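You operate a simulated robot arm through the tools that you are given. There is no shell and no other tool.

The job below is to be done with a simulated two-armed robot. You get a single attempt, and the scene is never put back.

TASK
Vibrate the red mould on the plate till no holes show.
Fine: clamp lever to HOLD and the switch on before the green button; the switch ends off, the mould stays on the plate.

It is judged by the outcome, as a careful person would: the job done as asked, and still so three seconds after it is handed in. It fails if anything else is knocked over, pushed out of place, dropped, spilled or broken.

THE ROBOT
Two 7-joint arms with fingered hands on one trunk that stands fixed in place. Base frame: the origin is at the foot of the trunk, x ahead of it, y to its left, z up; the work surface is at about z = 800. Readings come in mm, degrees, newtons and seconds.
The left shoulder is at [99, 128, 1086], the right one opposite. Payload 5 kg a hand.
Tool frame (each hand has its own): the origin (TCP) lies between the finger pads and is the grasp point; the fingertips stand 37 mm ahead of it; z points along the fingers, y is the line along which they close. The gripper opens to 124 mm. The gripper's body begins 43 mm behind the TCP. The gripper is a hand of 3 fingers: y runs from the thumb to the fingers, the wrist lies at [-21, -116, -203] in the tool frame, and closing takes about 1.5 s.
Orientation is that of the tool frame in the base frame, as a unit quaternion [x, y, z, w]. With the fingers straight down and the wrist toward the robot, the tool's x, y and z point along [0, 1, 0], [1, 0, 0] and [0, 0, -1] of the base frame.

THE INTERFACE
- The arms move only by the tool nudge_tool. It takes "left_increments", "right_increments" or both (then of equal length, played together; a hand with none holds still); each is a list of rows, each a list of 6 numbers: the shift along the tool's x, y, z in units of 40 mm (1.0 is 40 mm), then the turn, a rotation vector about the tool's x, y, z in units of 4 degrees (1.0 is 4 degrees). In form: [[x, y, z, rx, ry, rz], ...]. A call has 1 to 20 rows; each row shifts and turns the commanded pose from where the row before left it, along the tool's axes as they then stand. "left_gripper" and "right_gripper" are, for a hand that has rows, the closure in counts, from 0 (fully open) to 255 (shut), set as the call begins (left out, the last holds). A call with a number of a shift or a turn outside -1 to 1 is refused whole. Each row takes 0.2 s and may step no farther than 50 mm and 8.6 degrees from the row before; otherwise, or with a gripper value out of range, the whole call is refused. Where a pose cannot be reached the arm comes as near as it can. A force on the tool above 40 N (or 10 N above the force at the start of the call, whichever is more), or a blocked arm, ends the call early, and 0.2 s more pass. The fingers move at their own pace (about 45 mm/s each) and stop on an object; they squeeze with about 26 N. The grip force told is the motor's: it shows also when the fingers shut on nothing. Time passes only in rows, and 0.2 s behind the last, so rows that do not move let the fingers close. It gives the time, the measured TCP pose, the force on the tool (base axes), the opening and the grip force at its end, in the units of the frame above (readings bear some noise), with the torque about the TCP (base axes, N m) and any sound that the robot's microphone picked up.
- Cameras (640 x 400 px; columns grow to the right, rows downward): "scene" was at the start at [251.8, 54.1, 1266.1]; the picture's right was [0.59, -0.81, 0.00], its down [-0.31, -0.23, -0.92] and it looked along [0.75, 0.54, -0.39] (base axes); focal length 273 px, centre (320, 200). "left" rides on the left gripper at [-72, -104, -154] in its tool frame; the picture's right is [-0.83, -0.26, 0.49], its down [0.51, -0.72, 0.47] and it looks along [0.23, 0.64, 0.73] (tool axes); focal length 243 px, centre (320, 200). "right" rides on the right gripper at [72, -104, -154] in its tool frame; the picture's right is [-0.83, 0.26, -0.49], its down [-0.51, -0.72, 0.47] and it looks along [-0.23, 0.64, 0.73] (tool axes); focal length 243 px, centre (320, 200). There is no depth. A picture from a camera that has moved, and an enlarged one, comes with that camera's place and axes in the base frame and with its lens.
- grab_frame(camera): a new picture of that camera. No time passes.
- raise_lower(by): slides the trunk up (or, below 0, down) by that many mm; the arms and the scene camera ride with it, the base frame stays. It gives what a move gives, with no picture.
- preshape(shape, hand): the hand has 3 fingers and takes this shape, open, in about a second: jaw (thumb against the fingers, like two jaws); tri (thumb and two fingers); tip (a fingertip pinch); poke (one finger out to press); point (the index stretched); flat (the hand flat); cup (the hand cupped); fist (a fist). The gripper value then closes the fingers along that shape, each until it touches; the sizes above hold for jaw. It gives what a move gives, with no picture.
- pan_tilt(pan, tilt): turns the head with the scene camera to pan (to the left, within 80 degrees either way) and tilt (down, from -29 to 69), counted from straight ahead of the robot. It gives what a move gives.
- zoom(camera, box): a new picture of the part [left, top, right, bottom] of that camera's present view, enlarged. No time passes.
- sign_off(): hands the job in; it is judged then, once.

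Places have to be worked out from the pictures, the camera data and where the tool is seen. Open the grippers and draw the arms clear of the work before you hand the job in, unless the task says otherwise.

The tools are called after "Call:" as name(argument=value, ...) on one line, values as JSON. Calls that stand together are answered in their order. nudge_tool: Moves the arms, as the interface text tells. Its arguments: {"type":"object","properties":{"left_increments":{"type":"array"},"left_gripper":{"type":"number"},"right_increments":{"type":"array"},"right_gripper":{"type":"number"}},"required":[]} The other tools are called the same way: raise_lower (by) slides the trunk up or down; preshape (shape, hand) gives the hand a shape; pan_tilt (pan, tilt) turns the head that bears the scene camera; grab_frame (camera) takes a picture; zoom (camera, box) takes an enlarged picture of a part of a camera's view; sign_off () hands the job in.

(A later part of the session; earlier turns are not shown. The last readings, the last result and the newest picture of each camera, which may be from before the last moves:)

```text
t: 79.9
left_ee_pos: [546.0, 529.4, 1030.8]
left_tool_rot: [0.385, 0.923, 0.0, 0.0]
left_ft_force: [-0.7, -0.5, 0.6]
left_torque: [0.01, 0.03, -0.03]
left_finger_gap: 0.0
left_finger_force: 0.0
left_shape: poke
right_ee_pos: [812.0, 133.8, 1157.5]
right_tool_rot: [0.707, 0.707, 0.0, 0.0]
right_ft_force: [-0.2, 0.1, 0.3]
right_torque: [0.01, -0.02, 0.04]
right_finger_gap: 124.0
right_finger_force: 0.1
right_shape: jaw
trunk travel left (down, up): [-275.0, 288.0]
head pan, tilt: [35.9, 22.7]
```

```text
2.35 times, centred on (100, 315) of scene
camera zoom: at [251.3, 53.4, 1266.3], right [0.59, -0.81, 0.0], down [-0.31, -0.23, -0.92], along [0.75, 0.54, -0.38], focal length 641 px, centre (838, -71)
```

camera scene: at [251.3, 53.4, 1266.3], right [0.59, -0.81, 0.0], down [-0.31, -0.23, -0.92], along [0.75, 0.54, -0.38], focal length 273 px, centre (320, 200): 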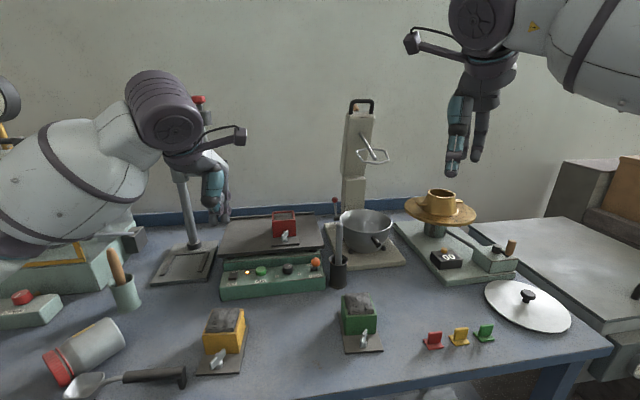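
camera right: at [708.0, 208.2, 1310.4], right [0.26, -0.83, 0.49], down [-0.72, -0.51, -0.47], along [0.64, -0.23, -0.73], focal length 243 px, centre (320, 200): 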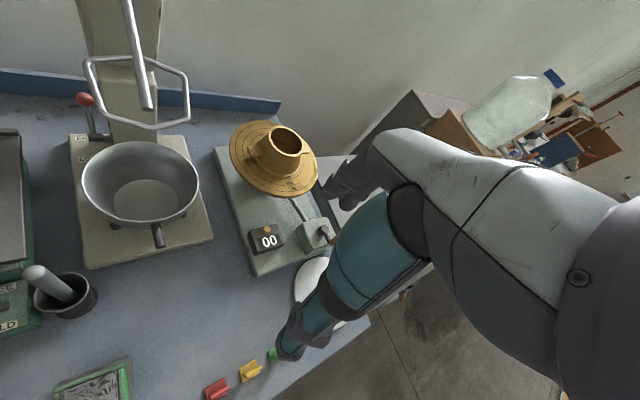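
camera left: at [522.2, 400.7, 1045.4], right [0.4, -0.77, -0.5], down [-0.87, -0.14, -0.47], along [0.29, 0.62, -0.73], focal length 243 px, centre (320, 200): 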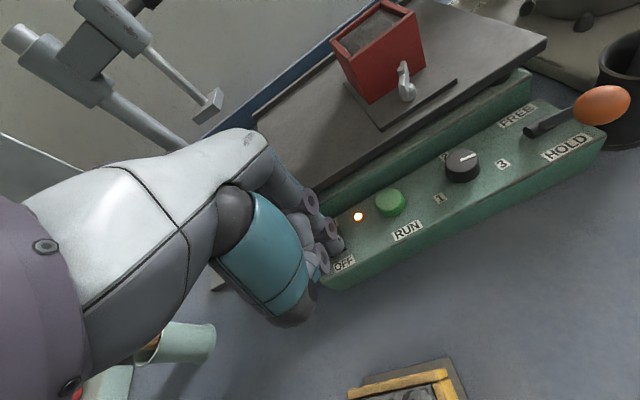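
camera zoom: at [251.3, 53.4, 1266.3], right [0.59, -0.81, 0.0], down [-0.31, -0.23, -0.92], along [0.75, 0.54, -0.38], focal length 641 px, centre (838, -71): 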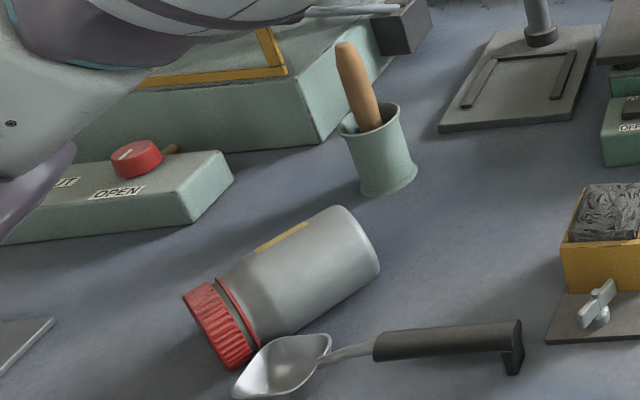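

The cup is upright in place, but the jar is on its side with the lid on. I'll pan the head left to see the whole area and judge where the jar stood and how it lies.

Call:
pan_tilt(pan=65, tilt=40)

Call:
grab_frame(camera="scene")

```text
t: 80.8
left_ee_pos: [546.5, 528.1, 1029.9]
left_tool_rot: [0.384, 0.923, 0.0, 0.0]
left_ft_force: [0.0, 0.7, -0.6]
left_torque: [0.02, 0.03, 0.02]
left_finger_gap: 0.2
left_finger_force: 0.1
left_shape: poke
right_ee_pos: [812.3, 134.3, 1157.8]
right_tool_rot: [0.707, 0.707, 0.0, 0.0]
right_ft_force: [-0.9, 0.1, -0.2]
right_torque: [0.0, 0.01, -0.01]
right_finger_gap: 123.9
right_finger_force: 0.1
right_shape: jaw
trunk travel left (down, up): [-275.0, 288.0]
head pan, tilt: [65.0, 40.0]
```

```text
taken
camera scene: at [212.6, 76.7, 1239.1], right [0.91, -0.42, 0.0], down [-0.27, -0.58, -0.77], along [0.32, 0.69, -0.64], focal length 273 px, centre (320, 200)
```

scene: 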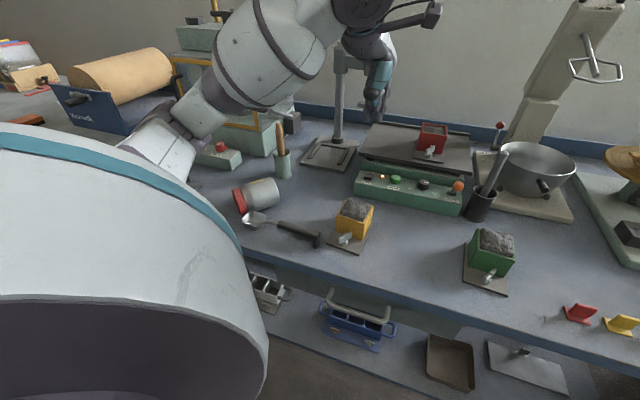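

The jar lies on its side with the lid on, near the scoop; everything else on the left stands as it was. The low elbow is the cause, so I'll raise the trunk 200 mm, which lifts the shoulder and keeps the elbow high for the remaining steps.

Call:
raise_lower(by=200)

Call:
grab_frame(camera="scene")

```text
t: 83.0
left_ee_pos: [546.2, 526.9, 1229.1]
left_tool_rot: [0.384, 0.923, -0.001, -0.001]
left_ft_force: [0.7, -0.5, -0.3]
left_torque: [0.01, 0.0, -0.06]
left_finger_gap: 0.1
left_finger_force: 0.2
left_shape: poke
right_ee_pos: [812.8, 134.2, 1355.8]
right_tool_rot: [0.707, 0.707, -0.001, 0.0]
right_ft_force: [0.0, 0.2, -0.3]
right_torque: [-0.01, 0.03, -0.01]
right_finger_gap: 124.0
right_finger_force: 0.1
right_shape: jaw
trunk travel left (down, up): [-475.0, 88.0]
head pan, tilt: [65.0, 40.0]
```

```text
taken
camera scene: at [151.3, 77.0, 1452.8], right [0.91, -0.42, 0.0], down [-0.27, -0.58, -0.77], along [0.32, 0.69, -0.64], focal length 273 px, centre (320, 200)
```

scene: 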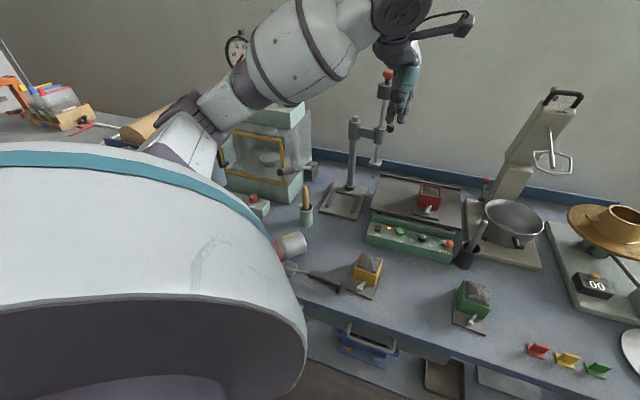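

The shoulder and elbow are now well above the bench items. I'll lower the hand towards the switch again in stages and watch the elbow.

Call:
nudge_tool(left_increments=[[0, 0, 0.8, 0, 0, 0], [0, 0, 0.9, 0, 0, 0], [0, 0, 0.9, 0, 0, 0], [0, 0, 0.9, 0, 0, 0], [0, 0, 0.9, 0, 0, 0], [0, 0, 0.6, 0, 0, 0], [0, 0, 0, 0, 0, 0]])

Call:
grab_frame(camera="scene")

```text
t: 84.6
left_ee_pos: [545.8, 528.5, 1029.3]
left_tool_rot: [0.385, 0.923, 0.0, 0.0]
left_ft_force: [-0.6, -0.5, -0.3]
left_torque: [-0.02, 0.0, 0.0]
left_finger_gap: 0.0
left_finger_force: 0.0
left_shape: poke
right_ee_pos: [811.7, 133.0, 1357.6]
right_tool_rot: [0.707, 0.708, 0.0, 0.0]
right_ft_force: [-0.7, -0.6, 0.9]
right_torque: [-0.01, -0.01, 0.05]
right_finger_gap: 124.2
right_finger_force: 0.1
right_shape: jaw
trunk travel left (down, up): [-475.0, 88.0]
head pan, tilt: [65.0, 40.0]
```

```text
taken
camera scene: at [150.5, 76.7, 1453.1], right [0.91, -0.42, 0.0], down [-0.27, -0.58, -0.77], along [0.32, 0.69, -0.64], focal length 273 px, centre (320, 200)
```

scene: 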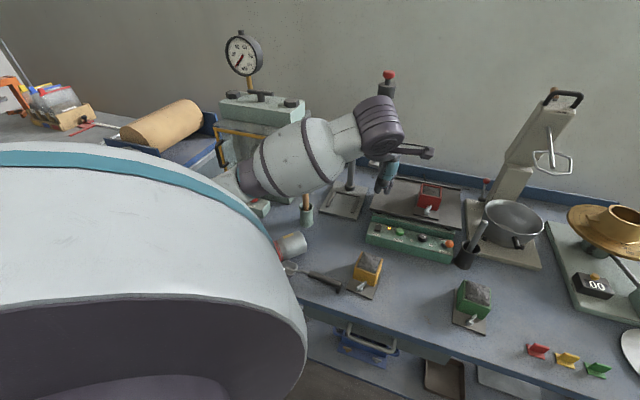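

The elbow is about 100 mm higher than before at this hand height. I'll raise the trunk another 60 mm for margin, compensate downward with the hand, and aim the head to watch the forearm over the bench.

Call:
raise_lower(by=70)

Call:
pan_tilt(pan=48, tilt=38)

Call:
nudge_tool(left_increments=[[0, 0, 0.8, 0, 0, 0], [0, 0, 0.8, 0, 0, 0], [0, 0, 0.6, 0, 0, 0], [0, 0, 0, 0, 0, 0]])

Call:
grab_frame(camera="scene")

```text
t: 85.7
left_ee_pos: [546.5, 529.3, 1098.6]
left_tool_rot: [0.384, 0.923, -0.001, -0.002]
left_ft_force: [0.1, -0.3, -0.6]
left_torque: [0.0, 0.03, 0.0]
left_finger_gap: 0.0
left_finger_force: 0.1
left_shape: poke
right_ee_pos: [814.0, 133.6, 1424.1]
right_tool_rot: [0.707, 0.707, -0.003, -0.002]
right_ft_force: [-0.1, 0.0, -2.2]
right_torque: [0.03, 0.03, -0.05]
right_finger_gap: 124.1
right_finger_force: 0.0
right_shape: jaw
trunk travel left (down, up): [-545.0, 18.0]
head pan, tilt: [65.0, 40.0]
```

```text
t: 86.5
left_ee_pos: [547.1, 529.2, 1099.6]
left_tool_rot: [0.384, 0.923, 0.001, 0.0]
left_ft_force: [0.5, -0.9, -0.4]
left_torque: [-0.04, -0.01, 0.0]
left_finger_gap: 0.0
left_finger_force: 0.2
left_shape: poke
right_ee_pos: [812.0, 133.7, 1427.4]
right_tool_rot: [0.707, 0.707, -0.001, 0.001]
right_ft_force: [0.2, -0.4, 0.2]
right_torque: [0.05, 0.01, -0.03]
right_finger_gap: 124.1
right_finger_force: 0.0
right_shape: jaw
trunk travel left (down, up): [-545.0, 18.0]
head pan, tilt: [48.0, 38.0]
```

```text
t: 87.5
left_ee_pos: [545.7, 528.9, 1010.6]
left_tool_rot: [0.384, 0.923, -0.001, 0.001]
left_ft_force: [-0.6, 0.0, 0.2]
left_torque: [0.03, 0.04, -0.03]
left_finger_gap: 0.0
left_finger_force: 0.0
left_shape: poke
right_ee_pos: [812.7, 133.0, 1428.5]
right_tool_rot: [0.707, 0.707, 0.0, 0.0]
right_ft_force: [0.4, 0.3, 0.5]
right_torque: [0.02, -0.04, 0.01]
right_finger_gap: 123.9
right_finger_force: 0.1
right_shape: jaw
trunk travel left (down, up): [-545.0, 18.0]
head pan, tilt: [48.0, 38.0]
```

```text
taken
camera scene: at [109.7, 63.9, 1543.0], right [0.74, -0.67, 0.0], down [-0.41, -0.46, -0.79], along [0.53, 0.59, -0.62], focal length 273 px, centre (320, 200)
```

scene: 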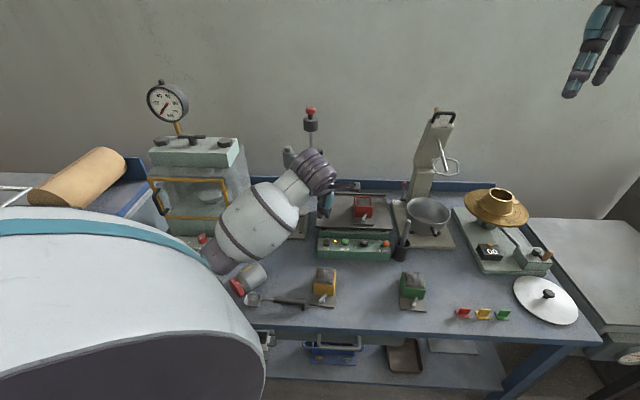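

The forearm clears the bench here. I'll go down a further 80 mm and look again before touching the switch.

Call:
nudge_tool(left_increments=[[0, 0, 0.7, 0, 0, 0], [0, 0, 0.7, 0, 0, 0], [0, 0, 0.6, 0, 0, 0], [0, 0, 0, 0, 0, 0]])

Call:
grab_frame(camera="scene")

Call:
zoom(camera="scene", box=[180, 180, 340, 300])

```text
t: 88.5
left_ee_pos: [545.7, 529.0, 932.4]
left_tool_rot: [0.384, 0.923, 0.001, 0.0]
left_ft_force: [0.6, -0.4, 0.6]
left_torque: [0.01, 0.02, 0.02]
left_finger_gap: 0.0
left_finger_force: 0.0
left_shape: poke
right_ee_pos: [812.6, 134.4, 1427.8]
right_tool_rot: [0.707, 0.707, 0.0, 0.0]
right_ft_force: [-1.0, 0.7, -0.7]
right_torque: [0.05, -0.01, 0.01]
right_finger_gap: 124.1
right_finger_force: 0.1
right_shape: jaw
trunk travel left (down, up): [-545.0, 18.0]
head pan, tilt: [48.0, 38.0]
```

```text
taken
camera scene: at [109.5, 63.9, 1543.0], right [0.74, -0.67, 0.0], down [-0.41, -0.46, -0.79], along [0.53, 0.59, -0.62], focal length 273 px, centre (320, 200)
```

scene: 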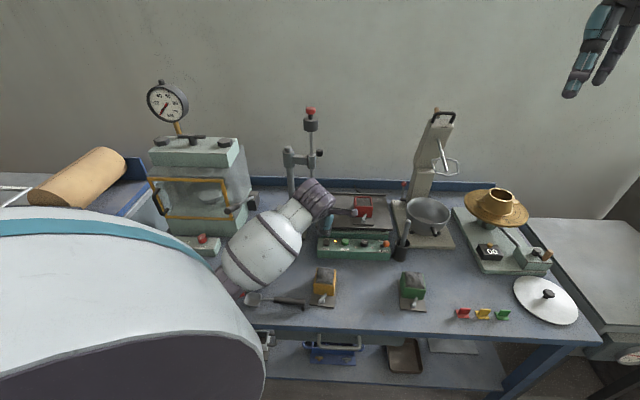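

```text
3.33 times, centred on (260, 240) of scene
camera zoom: at [109.5, 63.9, 1543.0], right [0.74, -0.67, 0.0], down [-0.41, -0.46, -0.79], along [0.53, 0.59, -0.62], focal length 909 px, centre (520, 67)
```

zoom: 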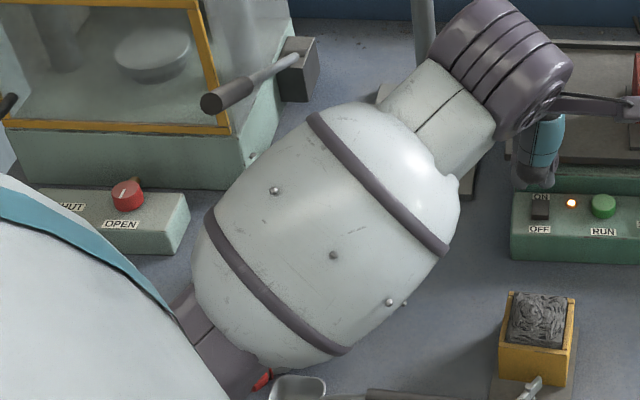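

With the higher trunk the elbow now sits closer to the robot and about 1000 mm high, clear of the jar and cup. I'll go down to the OFF half of the rocker and press in small steps.

Call:
nudge_tool(left_increments=[[0, 0, 0.4, 0, 0, 0], [0, 0, 0.4, 0, 0, 0], [0, 0, 0.1, 0, 0, 0], [0, 0, 0, 0, 0, 0], [0, 0, 0, 0, 0, 0]])

Call:
zoom(camera="scene", box=[290, 180, 410, 270])

Call:
zoom(camera="left", box=[240, 140, 440, 300])

Call:
grab_frame(camera="scene")

```text
t: 89.7
left_ee_pos: [546.3, 529.8, 896.8]
left_tool_rot: [0.384, 0.923, 0.0, -0.001]
left_ft_force: [0.4, -0.3, -0.3]
left_torque: [-0.02, 0.0, 0.0]
left_finger_gap: 0.2
left_finger_force: 0.0
left_shape: poke
right_ee_pos: [812.9, 133.3, 1427.5]
right_tool_rot: [0.707, 0.707, 0.0, 0.0]
right_ft_force: [0.5, 0.7, -0.4]
right_torque: [0.02, 0.0, -0.01]
right_finger_gap: 123.8
right_finger_force: 0.1
right_shape: jaw
trunk travel left (down, up): [-545.0, 18.0]
head pan, tilt: [48.0, 38.0]
```

```text
4.44 times, centred on (350, 225) of scene
camera zoom: at [109.8, 64.0, 1542.9], right [0.74, -0.67, 0.0], down [-0.41, -0.46, -0.79], along [0.53, 0.59, -0.62], focal length 1212 px, centre (187, 89)
```

zoom: 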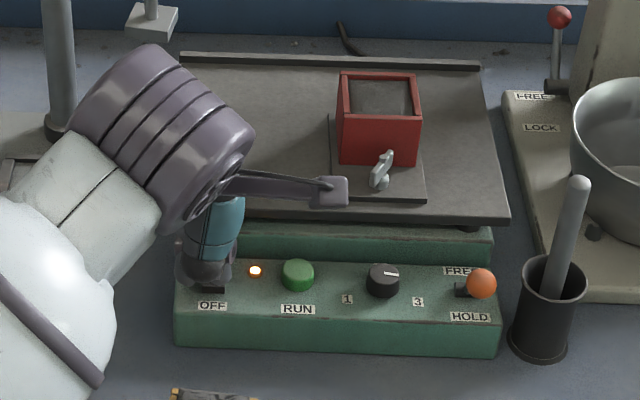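

```text
2.50 times, centred on (340, 220) of left
camera zoom: at [523.2, 403.0, 1048.6], right [0.4, -0.77, -0.49], down [-0.87, -0.15, -0.47], along [0.29, 0.62, -0.73], focal length 606 px, centre (270, 150)
```

zoom: 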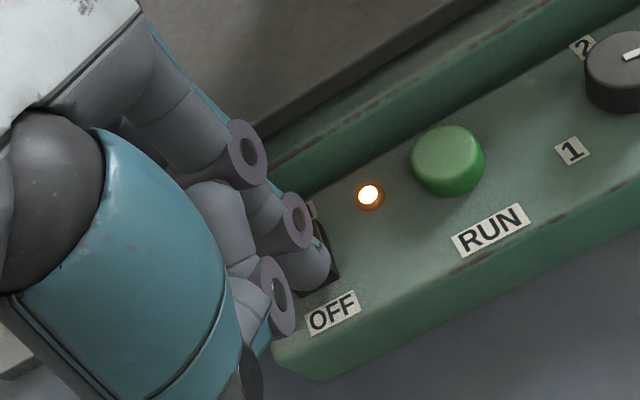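

```text
taken
camera scene: at [109.8, 64.0, 1542.9], right [0.74, -0.67, 0.0], down [-0.41, -0.46, -0.79], along [0.53, 0.59, -0.62], focal length 273 px, centre (320, 200)
```

scene: 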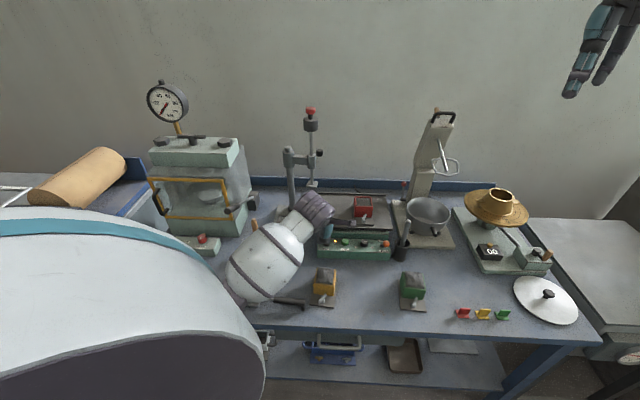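

No contact with anything; the fingertip is over the front of the rocker. Pressing down now in 1.5 mm steps.

Call:
nudge_tool(left_increments=[[0, 0, 0.0375, 0, 0, 0], [0, 0, 0.0375, 0, 0, 0], [0, 0, 0.0375, 0, 0, 0], [0, 0, 0.0375, 0, 0, 0], [0, 0, 0, 0, 0, 0]])

Call:
zoom(camera="left", box=[240, 140, 440, 300])

```text
t: 90.9
left_ee_pos: [545.9, 529.1, 890.0]
left_tool_rot: [0.384, 0.923, 0.0, 0.0]
left_ft_force: [0.4, 0.4, 0.6]
left_torque: [0.01, -0.03, -0.04]
left_finger_gap: 0.0
left_finger_force: 0.1
left_shape: poke
right_ee_pos: [812.6, 133.8, 1427.8]
right_tool_rot: [0.708, 0.706, -0.001, 0.001]
right_ft_force: [-0.7, 0.0, 0.1]
right_torque: [-0.01, -0.05, 0.01]
right_finger_gap: 124.1
right_finger_force: 0.0
right_shape: jaw
trunk travel left (down, up): [-545.0, 18.0]
head pan, tilt: [48.0, 38.0]
```

```text
2.50 times, centred on (340, 220) of left
camera zoom: at [523.3, 403.3, 1042.9], right [0.4, -0.77, -0.49], down [-0.87, -0.15, -0.47], along [0.29, 0.62, -0.73], focal length 606 px, centre (270, 150)
```

zoom: 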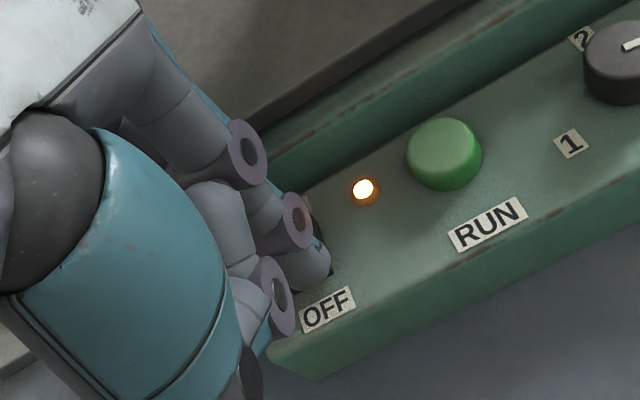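

Still no contact at tip z about 853; continue 1.5 mm at a time.

Call:
nudge_tool(left_increments=[[0, 0, 0.0375, 0, 0, 0], [0, 0, 0.0375, 0, 0, 0], [0, 0, 0.0375, 0, 0, 0], [0, 0, 0, 0, 0, 0]])

Call:
zoom(camera="left", box=[240, 140, 440, 300])

```text
t: 91.9
left_ee_pos: [546.1, 529.5, 886.7]
left_tool_rot: [0.384, 0.924, 0.001, 0.0]
left_ft_force: [-0.1, -0.4, 2.1]
left_torque: [-0.01, -0.04, 0.02]
left_finger_gap: 0.0
left_finger_force: 0.2
left_shape: poke
right_ee_pos: [812.3, 133.5, 1427.9]
right_tool_rot: [0.707, 0.707, 0.0, 0.0]
right_ft_force: [-0.2, -0.5, 0.5]
right_torque: [0.02, -0.02, -0.02]
right_finger_gap: 123.8
right_finger_force: 0.0
right_shape: jaw
trunk travel left (down, up): [-545.0, 18.0]
head pan, tilt: [48.0, 38.0]
```

```text
2.50 times, centred on (340, 220) of left
camera zoom: at [522.8, 403.1, 1038.4], right [0.4, -0.77, -0.49], down [-0.87, -0.15, -0.47], along [0.29, 0.62, -0.73], focal length 606 px, centre (270, 150)
```

zoom: 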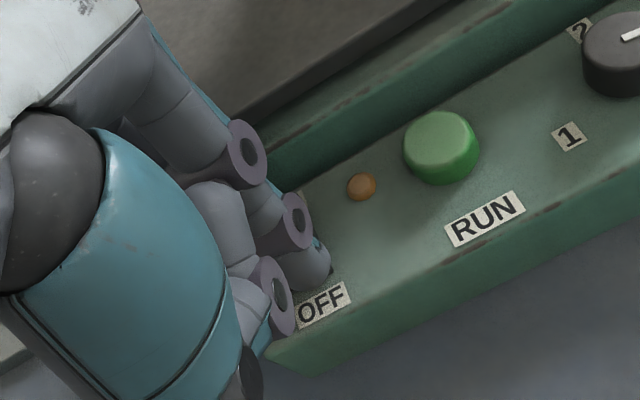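

The lamp is out: the switch is OFF. I'll lift the hand straight up, then deal with the jar.

Call:
nudge_tool(left_increments=[[0, 0, -0.4, 0, 0, 0], [0, 0, -0.8, 0, 0, 0], [0, 0, -0.9, 0, 0, 0], [0, 0, -0.9, 0, 0, 0], [0, 0, -0.9, 0, 0, 0], [0, 0, -0.9, 0, 0, 0], [0, 0, -0.6, 0, 0, 0], [0, 0, 0, 0, 0, 0]])

Call:
pan_tilt(pan=55, tilt=42)

Call:
grab_frame(camera="scene")

Call:
grab_frame(camera="left")

```text
t: 93.7
left_ee_pos: [545.0, 527.6, 1102.6]
left_tool_rot: [0.384, 0.923, 0.0, 0.0]
left_ft_force: [0.2, 0.3, -0.1]
left_torque: [0.05, 0.0, 0.0]
left_finger_gap: 0.1
left_finger_force: 0.0
left_shape: poke
right_ee_pos: [812.1, 133.7, 1427.5]
right_tool_rot: [0.707, 0.707, 0.0, 0.0]
right_ft_force: [0.7, 0.1, -0.3]
right_torque: [0.01, -0.03, -0.01]
right_finger_gap: 123.9
right_finger_force: 0.1
right_shape: jaw
trunk travel left (down, up): [-545.0, 18.0]
head pan, tilt: [48.0, 38.0]
```

```text
t: 94.4
left_ee_pos: [544.7, 529.0, 1101.3]
left_tool_rot: [0.384, 0.923, 0.0, 0.0]
left_ft_force: [-0.3, 0.4, 0.0]
left_torque: [-0.03, -0.02, 0.02]
left_finger_gap: 0.2
left_finger_force: 0.1
left_shape: poke
right_ee_pos: [812.9, 134.4, 1428.2]
right_tool_rot: [0.707, 0.707, 0.0, 0.0]
right_ft_force: [-0.4, 0.1, 0.1]
right_torque: [0.0, -0.01, 0.0]
right_finger_gap: 124.1
right_finger_force: 0.1
right_shape: jaw
trunk travel left (down, up): [-545.0, 18.0]
head pan, tilt: [55.0, 42.0]
```

```text
taken
camera scene: at [100.0, 68.4, 1537.0], right [0.82, -0.57, 0.0], down [-0.38, -0.55, -0.74], along [0.43, 0.61, -0.67], focal length 273 px, centre (320, 200)
```

scene: 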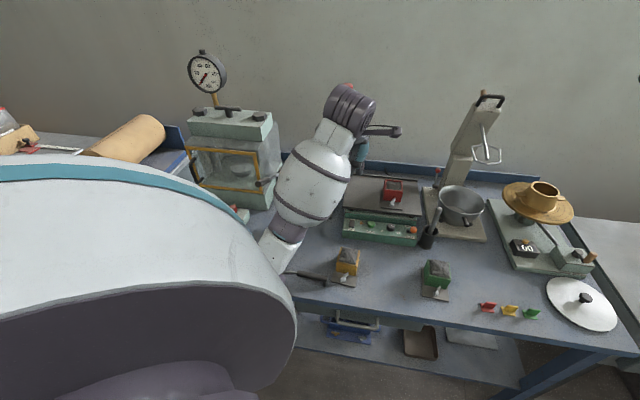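

```text
taken
camera left: at [522.9, 403.3, 1254.2], right [0.4, -0.77, -0.49], down [-0.87, -0.15, -0.47], along [0.29, 0.62, -0.73], focal length 243 px, centre (320, 200)
```

left: 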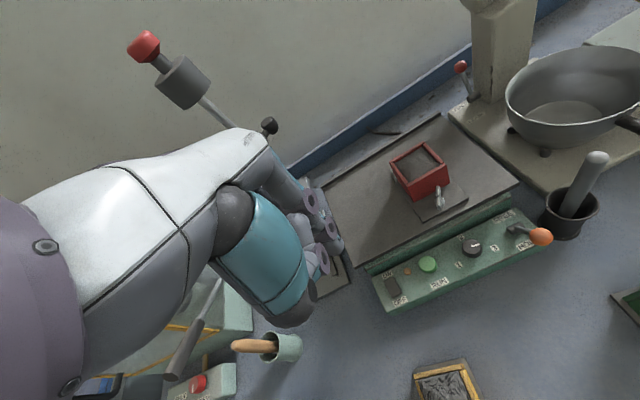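

The vibration job is finished: lever on HOLD, switch off, mould on the plate. Now I want to stand the jar back up. First I'll bring the hand back to its high starting spot on the left, turned as at the start, so I can lower the trunk and see the jar well.

Call:
nudge_tool(left_increments=[[0.735, 0.026, -0.5, 0, 0, 0], [0.735, 0.026, -0.5, 0, 0, 0], [0.735, 0.026, -0.5, 0, 0, 0], [0.735, 0.026, -0.5, 0, 0, 0], [0.735, 0.026, -0.5, 0, 0, 0], [0, 0, 0, 0, 0, 1], [0, 0, 0, 0, 0, 1], [0, 0, 0, 0, 0, 1], [0, 0, 0, 0, 0, 1], [0, 0, 0, 0, 0, 1], [0, 0, 0, 0, 0, 1], [0, 0, 0, 0, 0, 1], [0, 0, 0, 0, 0, 1], [0, 0, 0, 0, 0, 1], [0, 0, 0, 0, 0, 1], [0, 0, 0, 0, 0, 1], [0, 0, 0, 0, 0, 0.3], [0, 0, -0.8, 0, 0, 0], [0, 0, -0.8, 0, 0, 0], [0, 0, -0.8, 0, 0, 0]])

Call:
grab_frame(camera="scene")

```text
t: 98.6
left_ee_pos: [444.7, 637.0, 1298.7]
left_tool_rot: [0.709, 0.705, 0.0, 0.0]
left_ft_force: [-0.7, 0.7, 0.3]
left_torque: [0.0, 0.03, 0.04]
left_finger_gap: 0.2
left_finger_force: 0.1
left_shape: poke
right_ee_pos: [812.8, 133.0, 1428.2]
right_tool_rot: [0.707, 0.707, 0.0, 0.0]
right_ft_force: [0.1, -0.5, 0.2]
right_torque: [-0.03, -0.01, 0.01]
right_finger_gap: 123.8
right_finger_force: 0.1
right_shape: jaw
trunk travel left (down, up): [-545.0, 18.0]
head pan, tilt: [55.0, 42.0]
```

```text
taken
camera scene: at [99.7, 67.9, 1537.1], right [0.82, -0.57, 0.0], down [-0.38, -0.55, -0.74], along [0.43, 0.61, -0.67], focal length 273 px, centre (320, 200)
```

scene: 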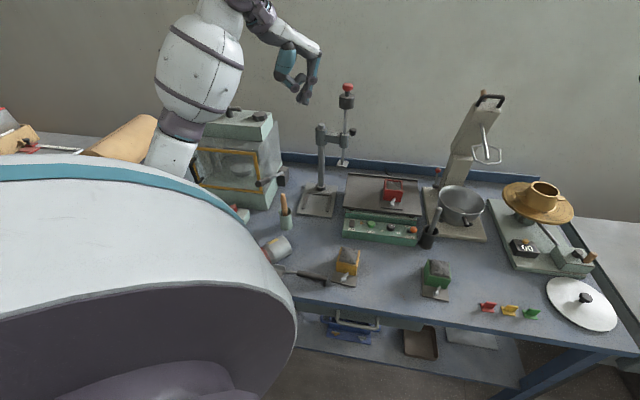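

All clear. I'll lower the trunk in two steps, raising the hand in between so it stays well above the bench.

Call:
raise_lower(by=-100)

Call:
nudge_tool(left_increments=[[0, 0, -0.7, 0, 0, 0], [0, 0, -0.7, 0, 0, 0], [0, 0, -0.6, 0, 0, 0]])

Call:
raise_lower(by=-100)

Call:
pan_tilt(pan=68, tilt=42)

Call:
grab_frame(camera="scene")

```text
t: 99.9
left_ee_pos: [445.4, 637.1, 1198.1]
left_tool_rot: [0.71, 0.704, 0.0, 0.0]
left_ft_force: [-0.1, -0.2, 0.2]
left_torque: [-0.01, -0.02, 0.02]
left_finger_gap: 0.0
left_finger_force: 0.0
left_shape: poke
right_ee_pos: [810.7, 133.9, 1329.1]
right_tool_rot: [0.707, 0.707, 0.001, 0.001]
right_ft_force: [-0.2, 0.1, 0.2]
right_torque: [0.01, 0.02, 0.01]
right_finger_gap: 123.8
right_finger_force: 0.1
right_shape: jaw
trunk travel left (down, up): [-445.0, 118.0]
head pan, tilt: [55.0, 42.0]
```

```text
t: 100.7
left_ee_pos: [446.9, 636.5, 1278.0]
left_tool_rot: [0.71, 0.705, 0.0, -0.001]
left_ft_force: [0.5, -0.3, 0.1]
left_torque: [0.01, 0.01, 0.01]
left_finger_gap: 0.1
left_finger_force: 0.1
left_shape: poke
right_ee_pos: [811.1, 133.3, 1328.4]
right_tool_rot: [0.707, 0.707, 0.0, 0.0]
right_ft_force: [-0.9, 0.7, 0.0]
right_torque: [0.0, -0.02, -0.02]
right_finger_gap: 124.0
right_finger_force: 0.1
right_shape: jaw
trunk travel left (down, up): [-445.0, 118.0]
head pan, tilt: [55.0, 42.0]
```

```text
t: 102.0
left_ee_pos: [445.0, 636.3, 1178.0]
left_tool_rot: [0.709, 0.706, 0.001, 0.001]
left_ft_force: [-0.8, -0.4, -0.6]
left_torque: [0.01, -0.03, -0.03]
left_finger_gap: 0.1
left_finger_force: 0.1
left_shape: poke
right_ee_pos: [811.4, 133.9, 1229.0]
right_tool_rot: [0.707, 0.707, 0.001, 0.0]
right_ft_force: [0.6, -0.2, 0.1]
right_torque: [0.04, -0.01, 0.0]
right_finger_gap: 123.9
right_finger_force: 0.1
right_shape: jaw
trunk travel left (down, up): [-345.0, 218.0]
head pan, tilt: [55.0, 42.0]
```

```text
t: 102.8
left_ee_pos: [445.6, 636.3, 1178.5]
left_tool_rot: [0.709, 0.705, 0.001, -0.001]
left_ft_force: [0.3, -0.3, 0.7]
left_torque: [0.0, 0.03, 0.01]
left_finger_gap: 0.2
left_finger_force: 0.0
left_shape: poke
right_ee_pos: [811.6, 134.3, 1227.0]
right_tool_rot: [0.707, 0.708, -0.001, 0.0]
right_ft_force: [-0.7, 0.1, -0.7]
right_torque: [-0.01, 0.0, -0.03]
right_finger_gap: 123.9
right_finger_force: 0.1
right_shape: jaw
trunk travel left (down, up): [-345.0, 218.0]
head pan, tilt: [68.0, 42.0]
```

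```text
taken
camera scene: at [190.7, 77.3, 1306.8], right [0.93, -0.38, 0.0], down [-0.25, -0.62, -0.74], along [0.28, 0.69, -0.67], focal length 273 px, centre (320, 200)
```

scene: 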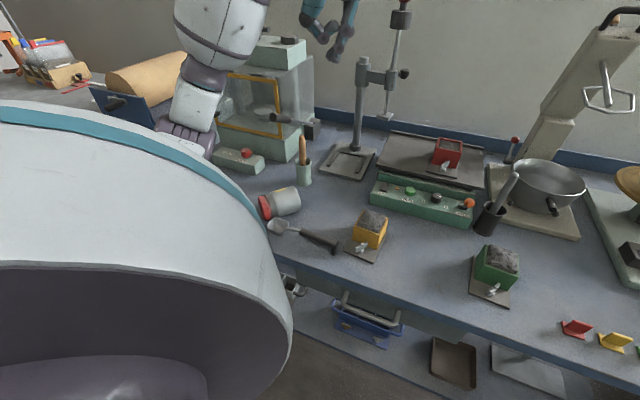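

The jar is visible on its side next to the scoop. I'll zoom in to measure its position, direction and size.

Call:
zoom(camera="scene", box=[220, 140, 360, 270])

Call:
grab_frame(camera="left")

```text
3.08 times, centred on (290, 205) of scene
camera zoom: at [190.7, 77.3, 1306.8], right [0.93, -0.38, 0.0], down [-0.25, -0.62, -0.74], along [0.28, 0.69, -0.67], focal length 839 px, centre (412, 185)
```

zoom: 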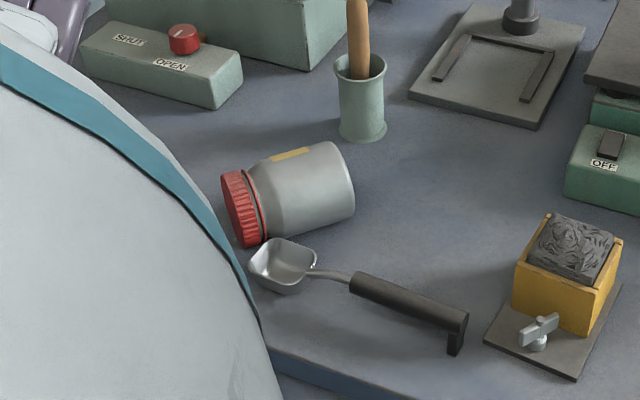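

```text
taken
camera left: at [341.3, 564.0, 1330.2], right [-0.27, -0.83, -0.49], down [-0.72, 0.51, -0.47], along [0.64, 0.23, -0.73], focal length 243 px, centre (320, 200)
```

left: 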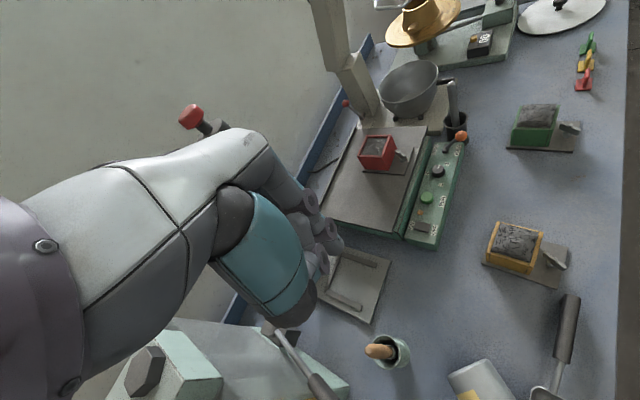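

The jar lies along the x axis: base near (333, 593), lid near (240, 592), about 68 mm thick, about 95 mm long, lid on. It stood originally at about (203, 670). I'll open the hand to jaw and turn it so the fingers close along y, across the jar, keeping high and watching the elbow.

Call:
preshape(hand="left", shape="jaw")

Call:
nudge_tool(left_increments=[[0, 0, 0, 0, 0, -1], [0, 0, 0, 0, 0, -1], [0, 0, 0, 0, 0, -1], [0, 0, 0, 0, 0, -1], [0, 0, 0, 0, 0, -1], [0, 0, 0, 0, 0, -1], [0, 0, 0, 0, 0, -1], [0, 0, 0, 0, 0, -1], [0, 0, 0, 0, 0, -1], [0, 0, 0, 0, 0, -1], [0, 0, 0, 0, 0, -1]], left_gripper=0)

Call:
grab_frame(camera="scene")

```text
t: 103.7
left_ee_pos: [445.8, 634.6, 1177.6]
left_tool_rot: [0.709, 0.705, 0.0, 0.0]
left_ft_force: [0.2, 0.2, -0.7]
left_torque: [-0.02, 0.0, 0.02]
left_finger_gap: 123.7
left_finger_force: 0.2
left_shape: jaw
right_ee_pos: [811.6, 133.7, 1228.3]
right_tool_rot: [0.707, 0.707, 0.0, 0.0]
right_ft_force: [0.1, 0.0, 0.3]
right_torque: [0.02, 0.02, -0.02]
right_finger_gap: 123.9
right_finger_force: 0.1
right_shape: jaw
trunk travel left (down, up): [-345.0, 218.0]
head pan, tilt: [68.0, 42.0]
```

```text
t: 106.1
left_ee_pos: [446.4, 636.3, 1178.4]
left_tool_rot: [0.395, 0.919, 0.0, 0.001]
left_ft_force: [-0.6, -0.4, -0.5]
left_torque: [-0.02, 0.01, 0.01]
left_finger_gap: 124.2
left_finger_force: 0.0
left_shape: jaw
right_ee_pos: [811.4, 134.1, 1227.7]
right_tool_rot: [0.707, 0.707, 0.0, 0.0]
right_ft_force: [-0.1, 0.3, 0.0]
right_torque: [0.0, -0.01, 0.01]
right_finger_gap: 124.2
right_finger_force: 0.0
right_shape: jaw
trunk travel left (down, up): [-345.0, 218.0]
head pan, tilt: [68.0, 42.0]
```

```text
taken
camera scene: at [190.5, 77.0, 1306.8], right [0.93, -0.37, 0.0], down [-0.25, -0.62, -0.74], along [0.28, 0.69, -0.67], focal length 273 px, centre (320, 200)
```

scene: 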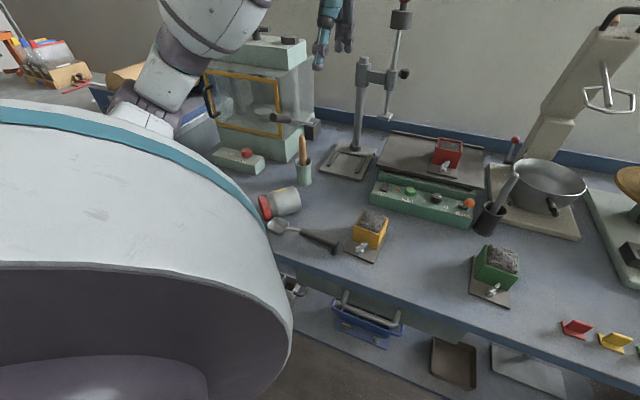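

Elbow is well clear. I'll move the hand over towards the jar, staying high, then finish the turn.

Call:
nudge_tool(left_increments=[[0.333, -0.805, 0, 0, 0, 0], [0.333, -0.805, 0, 0, 0, 0], [0.333, -0.805, 0, 0, 0, 0], [0.333, -0.805, 0, 0, 0, 0], [0, 0, 0, 0, 0, -1], [0, 0, 0, 0, 0, -1], [0, 0, 0, 0, 0, -1], [0, 0, 0, 0, 0, -1], [0, 0, 0, 0, 0, -1], [0, 0, 0, 0, 0, -1]])

Call:
grab_frame(camera="scene")

```text
t: 108.3
left_ee_pos: [315.7, 585.6, 1177.9]
left_tool_rot: [0.193, 0.981, 0.001, 0.001]
left_ft_force: [-0.3, 0.4, 0.0]
left_torque: [0.03, 0.02, -0.01]
left_finger_gap: 123.7
left_finger_force: 0.0
left_shape: jaw
right_ee_pos: [811.4, 133.4, 1227.8]
right_tool_rot: [0.707, 0.707, 0.0, 0.0]
right_ft_force: [-0.6, -1.0, 0.1]
right_torque: [0.03, 0.03, 0.03]
right_finger_gap: 124.1
right_finger_force: 0.0
right_shape: jaw
trunk travel left (down, up): [-345.0, 218.0]
head pan, tilt: [68.0, 42.0]
```

```text
taken
camera scene: at [190.8, 76.9, 1306.8], right [0.93, -0.37, 0.0], down [-0.25, -0.62, -0.74], along [0.28, 0.69, -0.67], focal length 273 px, centre (320, 200)
```

scene: 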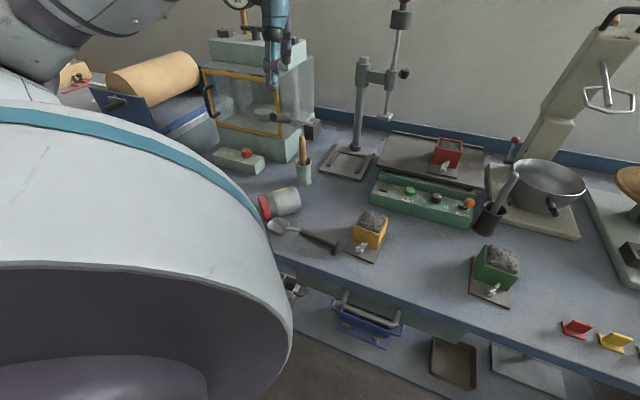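

The hand is above the jar and the elbow is near the robot, clear of the bench. I'll finish the turn to 90° and test the roll I need (45° towards the lid) while still high.

Call:
nudge_tool(left_increments=[[0, 0, 0, 0, 0, -1], [0, 0, 0, 0, 0, -1], [0, 0, 0, 0, 0, -1], [0, 0, 0, 0, 0, -1], [0, 0, 0, 0, 0, -1], [0, 0, 0, 0, 0, -0.58], [0, 0, 0, 0, -1, 0], [0, 0, 0, 0, -1, 0], [0, 0, 0, 0, -1, 0], [0, 0, 0, 0, -1, 0], [0, 0, 0, 0, -1, 0], [0, 0, 0, 0, -1, 0], [0, 0, 0, 0, 0, 0]])

Call:
grab_frame(camera="scene")

```text
t: 111.1
left_ee_pos: [291.2, 623.0, 1143.4]
left_tool_rot: [0.001, 0.978, -0.002, 0.208]
left_ft_force: [0.0, 0.2, -0.1]
left_torque: [0.01, 0.03, 0.01]
left_finger_gap: 124.1
left_finger_force: 0.0
left_shape: jaw
left hand out of reach, approached as far as the arm can: row 3, 4, 5, 6, 12
right_ee_pos: [812.9, 135.1, 1227.6]
right_tool_rot: [0.707, 0.707, 0.0, 0.0]
right_ft_force: [-0.2, 0.6, 1.0]
right_torque: [0.0, 0.02, 0.0]
right_finger_gap: 124.0
right_finger_force: 0.1
right_shape: jaw
trunk travel left (down, up): [-345.0, 218.0]
head pan, tilt: [68.0, 42.0]
```

```text
taken
camera scene: at [190.9, 77.3, 1306.8], right [0.93, -0.37, 0.0], down [-0.25, -0.62, -0.74], along [0.28, 0.69, -0.67], focal length 273 px, centre (320, 200)
```

scene: 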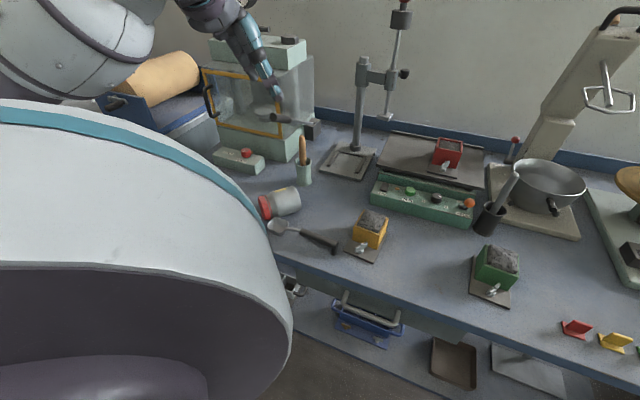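

The arm is folded too tightly here: the pose is out of reach by about 30 mm. Raising the shoulder will give it room, so I'll raise the trunk 180 mm and check the pose again.

Call:
raise_lower(by=180)

Call:
grab_frame(camera="scene")

Call:
grab_frame(camera="left")

```text
t: 113.1
left_ee_pos: [292.5, 622.6, 1323.2]
left_tool_rot: [0.0, 0.978, -0.001, 0.208]
left_ft_force: [1.2, -0.2, -0.5]
left_torque: [-0.01, 0.0, 0.0]
left_finger_gap: 123.8
left_finger_force: 0.0
left_shape: jaw
right_ee_pos: [813.8, 133.9, 1406.3]
right_tool_rot: [0.707, 0.707, -0.001, -0.001]
right_ft_force: [0.1, 0.7, -0.1]
right_torque: [-0.01, 0.03, 0.03]
right_finger_gap: 124.0
right_finger_force: 0.0
right_shape: jaw
trunk travel left (down, up): [-525.0, 38.0]
head pan, tilt: [68.0, 42.0]
```

```text
taken
camera scene: at [107.4, 77.5, 1513.0], right [0.93, -0.37, 0.0], down [-0.25, -0.62, -0.74], along [0.28, 0.69, -0.67], focal length 273 px, centre (320, 200)
```

scene: 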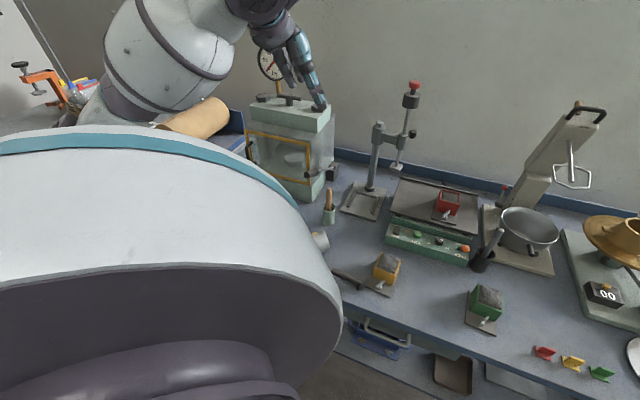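

```text
taken
camera left: at [297.0, 518.3, 1491.8], right [0.96, -0.26, -0.11], down [-0.27, -0.72, -0.64], along [0.09, 0.64, -0.76], focal length 243 px, centre (320, 200)
```

left: 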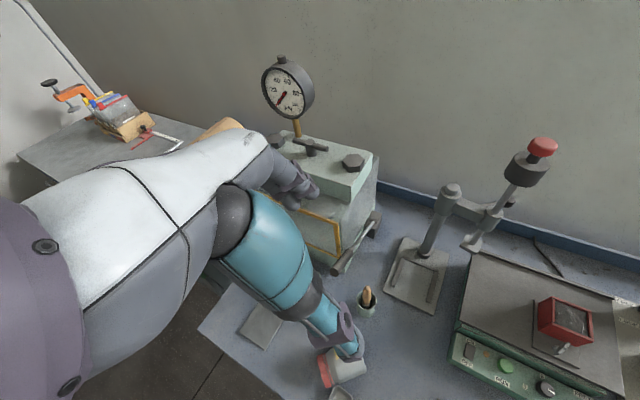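

From here the hand camera sees the jar and the table's left end. I'll zoom to check the jar and what stands around its old place.

Call:
zoom(camera="left", box=[190, 260, 400, 400])

```text
2.86 times, centred on (295, 330) of left
camera zoom: at [297.0, 518.3, 1491.8], right [0.96, -0.26, -0.11], down [-0.27, -0.72, -0.64], along [0.09, 0.64, -0.76], focal length 693 px, centre (391, -171)
```

zoom: 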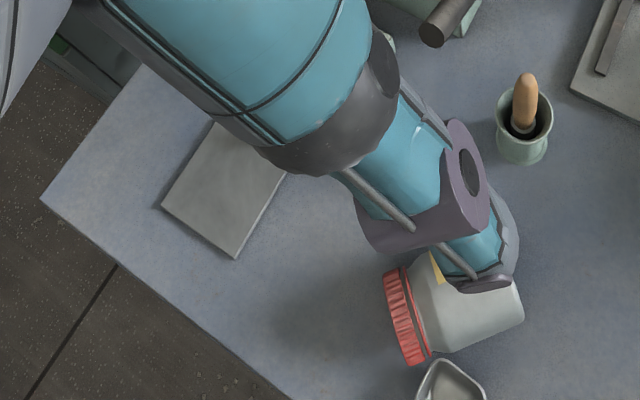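

The jar's spot and its old place are clear. I'll set the roll to 45°, narrow the fingers to about 92 mm to miss the scoop, and come down to a hover above the jar.

Call:
nudge_tool(left_increments=[[0, 0, 0, 0, -0.875, 0], [0, 0, 0, 0, -0.875, 0], [0, 0, 0, 0, -0.875, 0], [0, 0, 0, 0, -0.875, 0], [0, 0, 0, 0, -0.875, 0], [0, 0, 0, 0, -0.875, 0], [0.7325, -0.094, 0.695, 0, 0, 0], [0.7325, -0.094, 0.695, 0, 0, 0], [0.7325, -0.094, 0.695, 0, 0, 0], [0.7325, -0.094, 0.695, 0, 0, 0], [0, 0, 0, 0, 0, 0]], left_gripper=66)

Call:
grab_frame(camera="scene")

Call:
grab_frame(camera="left")

```text
t: 115.5
left_ee_pos: [305.7, 662.0, 1178.0]
left_tool_rot: [0.001, 0.924, -0.001, 0.383]
left_ft_force: [-0.3, -0.1, 0.9]
left_torque: [-0.03, -0.03, -0.03]
left_finger_gap: 92.2
left_finger_force: 0.2
left_shape: jaw
left hand out of reach, approached as far as the arm can: row 3, 4, 5, 6, 7, 8, 9
right_ee_pos: [811.1, 133.0, 1408.4]
right_tool_rot: [0.707, 0.707, 0.0, 0.0]
right_ft_force: [-0.6, 0.1, -0.5]
right_torque: [0.0, -0.01, -0.04]
right_finger_gap: 124.0
right_finger_force: 0.0
right_shape: jaw
trunk travel left (down, up): [-525.0, 38.0]
head pan, tilt: [68.0, 42.0]
```

```text
taken
camera scene: at [105.7, 77.0, 1513.5], right [0.93, -0.37, 0.0], down [-0.25, -0.62, -0.74], along [0.28, 0.69, -0.67], focal length 273 px, centre (320, 200)
```

scene: 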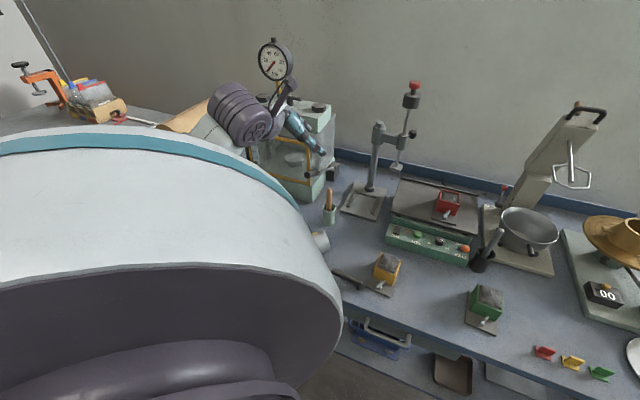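

```text
taken
camera left: at [248.7, 557.5, 1335.2], right [0.93, -0.26, 0.24], down [-0.03, -0.72, -0.69], along [0.36, 0.64, -0.68], focal length 243 px, centre (320, 200)
```

left: 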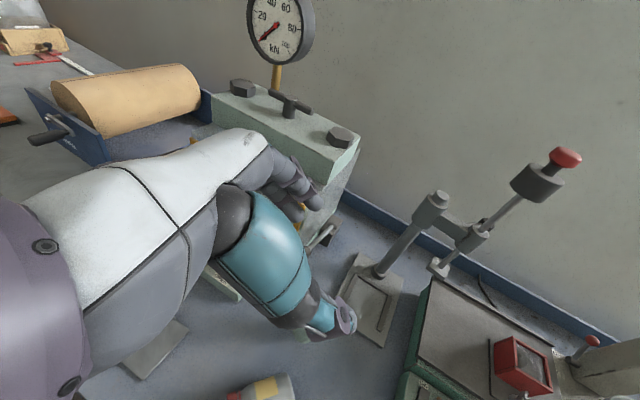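

At that roll the arm needs the wrist farther from the shoulder than it is up here. The pick itself is reachable only with the trunk fully up and coming in low from the far side, so I'll raise the trunk the last 36 mm, descend at y about 660, and then slide in over the jar.

Call:
raise_lower(by=36)

Call:
nudge_tool(left_increments=[[0.7, 0, 0.65, 0, 0, 0], [0.7, 0, 0.65, 0, 0, 0], [0.7, 0, 0.65, 0, 0, 0], [0.7, 0, 0.65, 0, 0, 0], [0, 0, 0, 0, 0, 0]])

Call:
pan_tilt(pan=60, tilt=48)

Call:
grab_frame(camera="scene")

Call:
grab_frame(camera="left")

```text
t: 116.3
left_ee_pos: [307.4, 659.1, 1210.8]
left_tool_rot: [0.002, 0.925, 0.0, 0.38]
left_ft_force: [0.5, 0.0, 0.2]
left_torque: [0.01, 0.0, 0.0]
left_finger_gap: 92.2
left_finger_force: 0.0
left_shape: jaw
right_ee_pos: [815.8, 133.1, 1438.7]
right_tool_rot: [0.707, 0.707, -0.002, -0.002]
right_ft_force: [0.6, -0.5, -1.4]
right_torque: [0.0, 0.08, 0.02]
right_finger_gap: 124.0
right_finger_force: 0.0
right_shape: jaw
trunk travel left (down, up): [-561.0, 2.0]
head pan, tilt: [68.0, 42.0]
```

```text
t: 117.5
left_ee_pos: [298.5, 659.4, 1059.9]
left_tool_rot: [0.001, 0.923, -0.001, 0.384]
left_ft_force: [-0.4, -0.5, -0.5]
left_torque: [-0.01, -0.01, 0.02]
left_finger_gap: 92.4
left_finger_force: 0.1
left_shape: jaw
right_ee_pos: [813.2, 134.0, 1443.6]
right_tool_rot: [0.707, 0.707, 0.0, 0.001]
right_ft_force: [0.0, 0.3, -0.6]
right_torque: [0.02, -0.01, -0.02]
right_finger_gap: 123.8
right_finger_force: 0.2
right_shape: jaw
trunk travel left (down, up): [-561.0, 2.0]
head pan, tilt: [68.0, 42.0]
```

```text
t: 118.2
left_ee_pos: [298.8, 659.3, 1059.5]
left_tool_rot: [0.001, 0.924, 0.0, 0.382]
left_ft_force: [0.2, -0.5, -0.2]
left_torque: [0.01, 0.01, -0.01]
left_finger_gap: 92.1
left_finger_force: 0.0
left_shape: jaw
right_ee_pos: [812.4, 133.4, 1444.0]
right_tool_rot: [0.707, 0.707, 0.0, 0.001]
right_ft_force: [-0.8, -0.2, 0.4]
right_torque: [-0.01, -0.05, -0.02]
right_finger_gap: 123.6
right_finger_force: 0.0
right_shape: jaw
trunk travel left (down, up): [-561.0, 2.0]
head pan, tilt: [60.0, 48.0]
```

```text
taken
camera scene: at [69.4, 68.2, 1545.0], right [0.87, -0.5, 0.0], down [-0.37, -0.64, -0.67], along [0.33, 0.58, -0.74], focal length 273 px, centre (320, 200)
```

scene: 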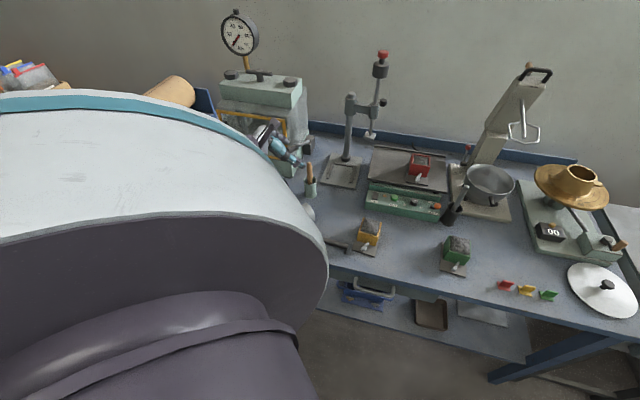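

```text
taken
camera left: at [242.4, 554.6, 1219.0], right [0.93, -0.26, 0.24], down [-0.03, -0.72, -0.69], along [0.35, 0.64, -0.68], focal length 243 px, centre (320, 200)
```

left: 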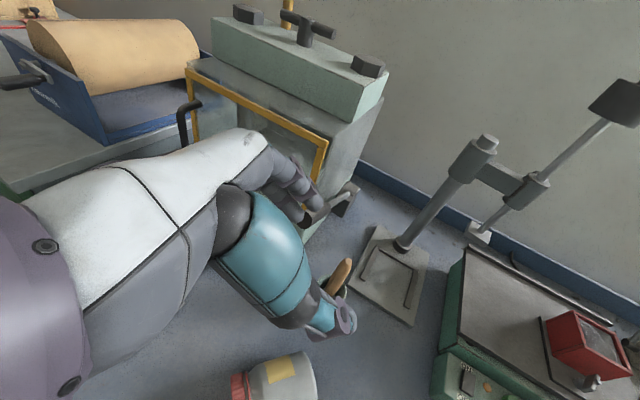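

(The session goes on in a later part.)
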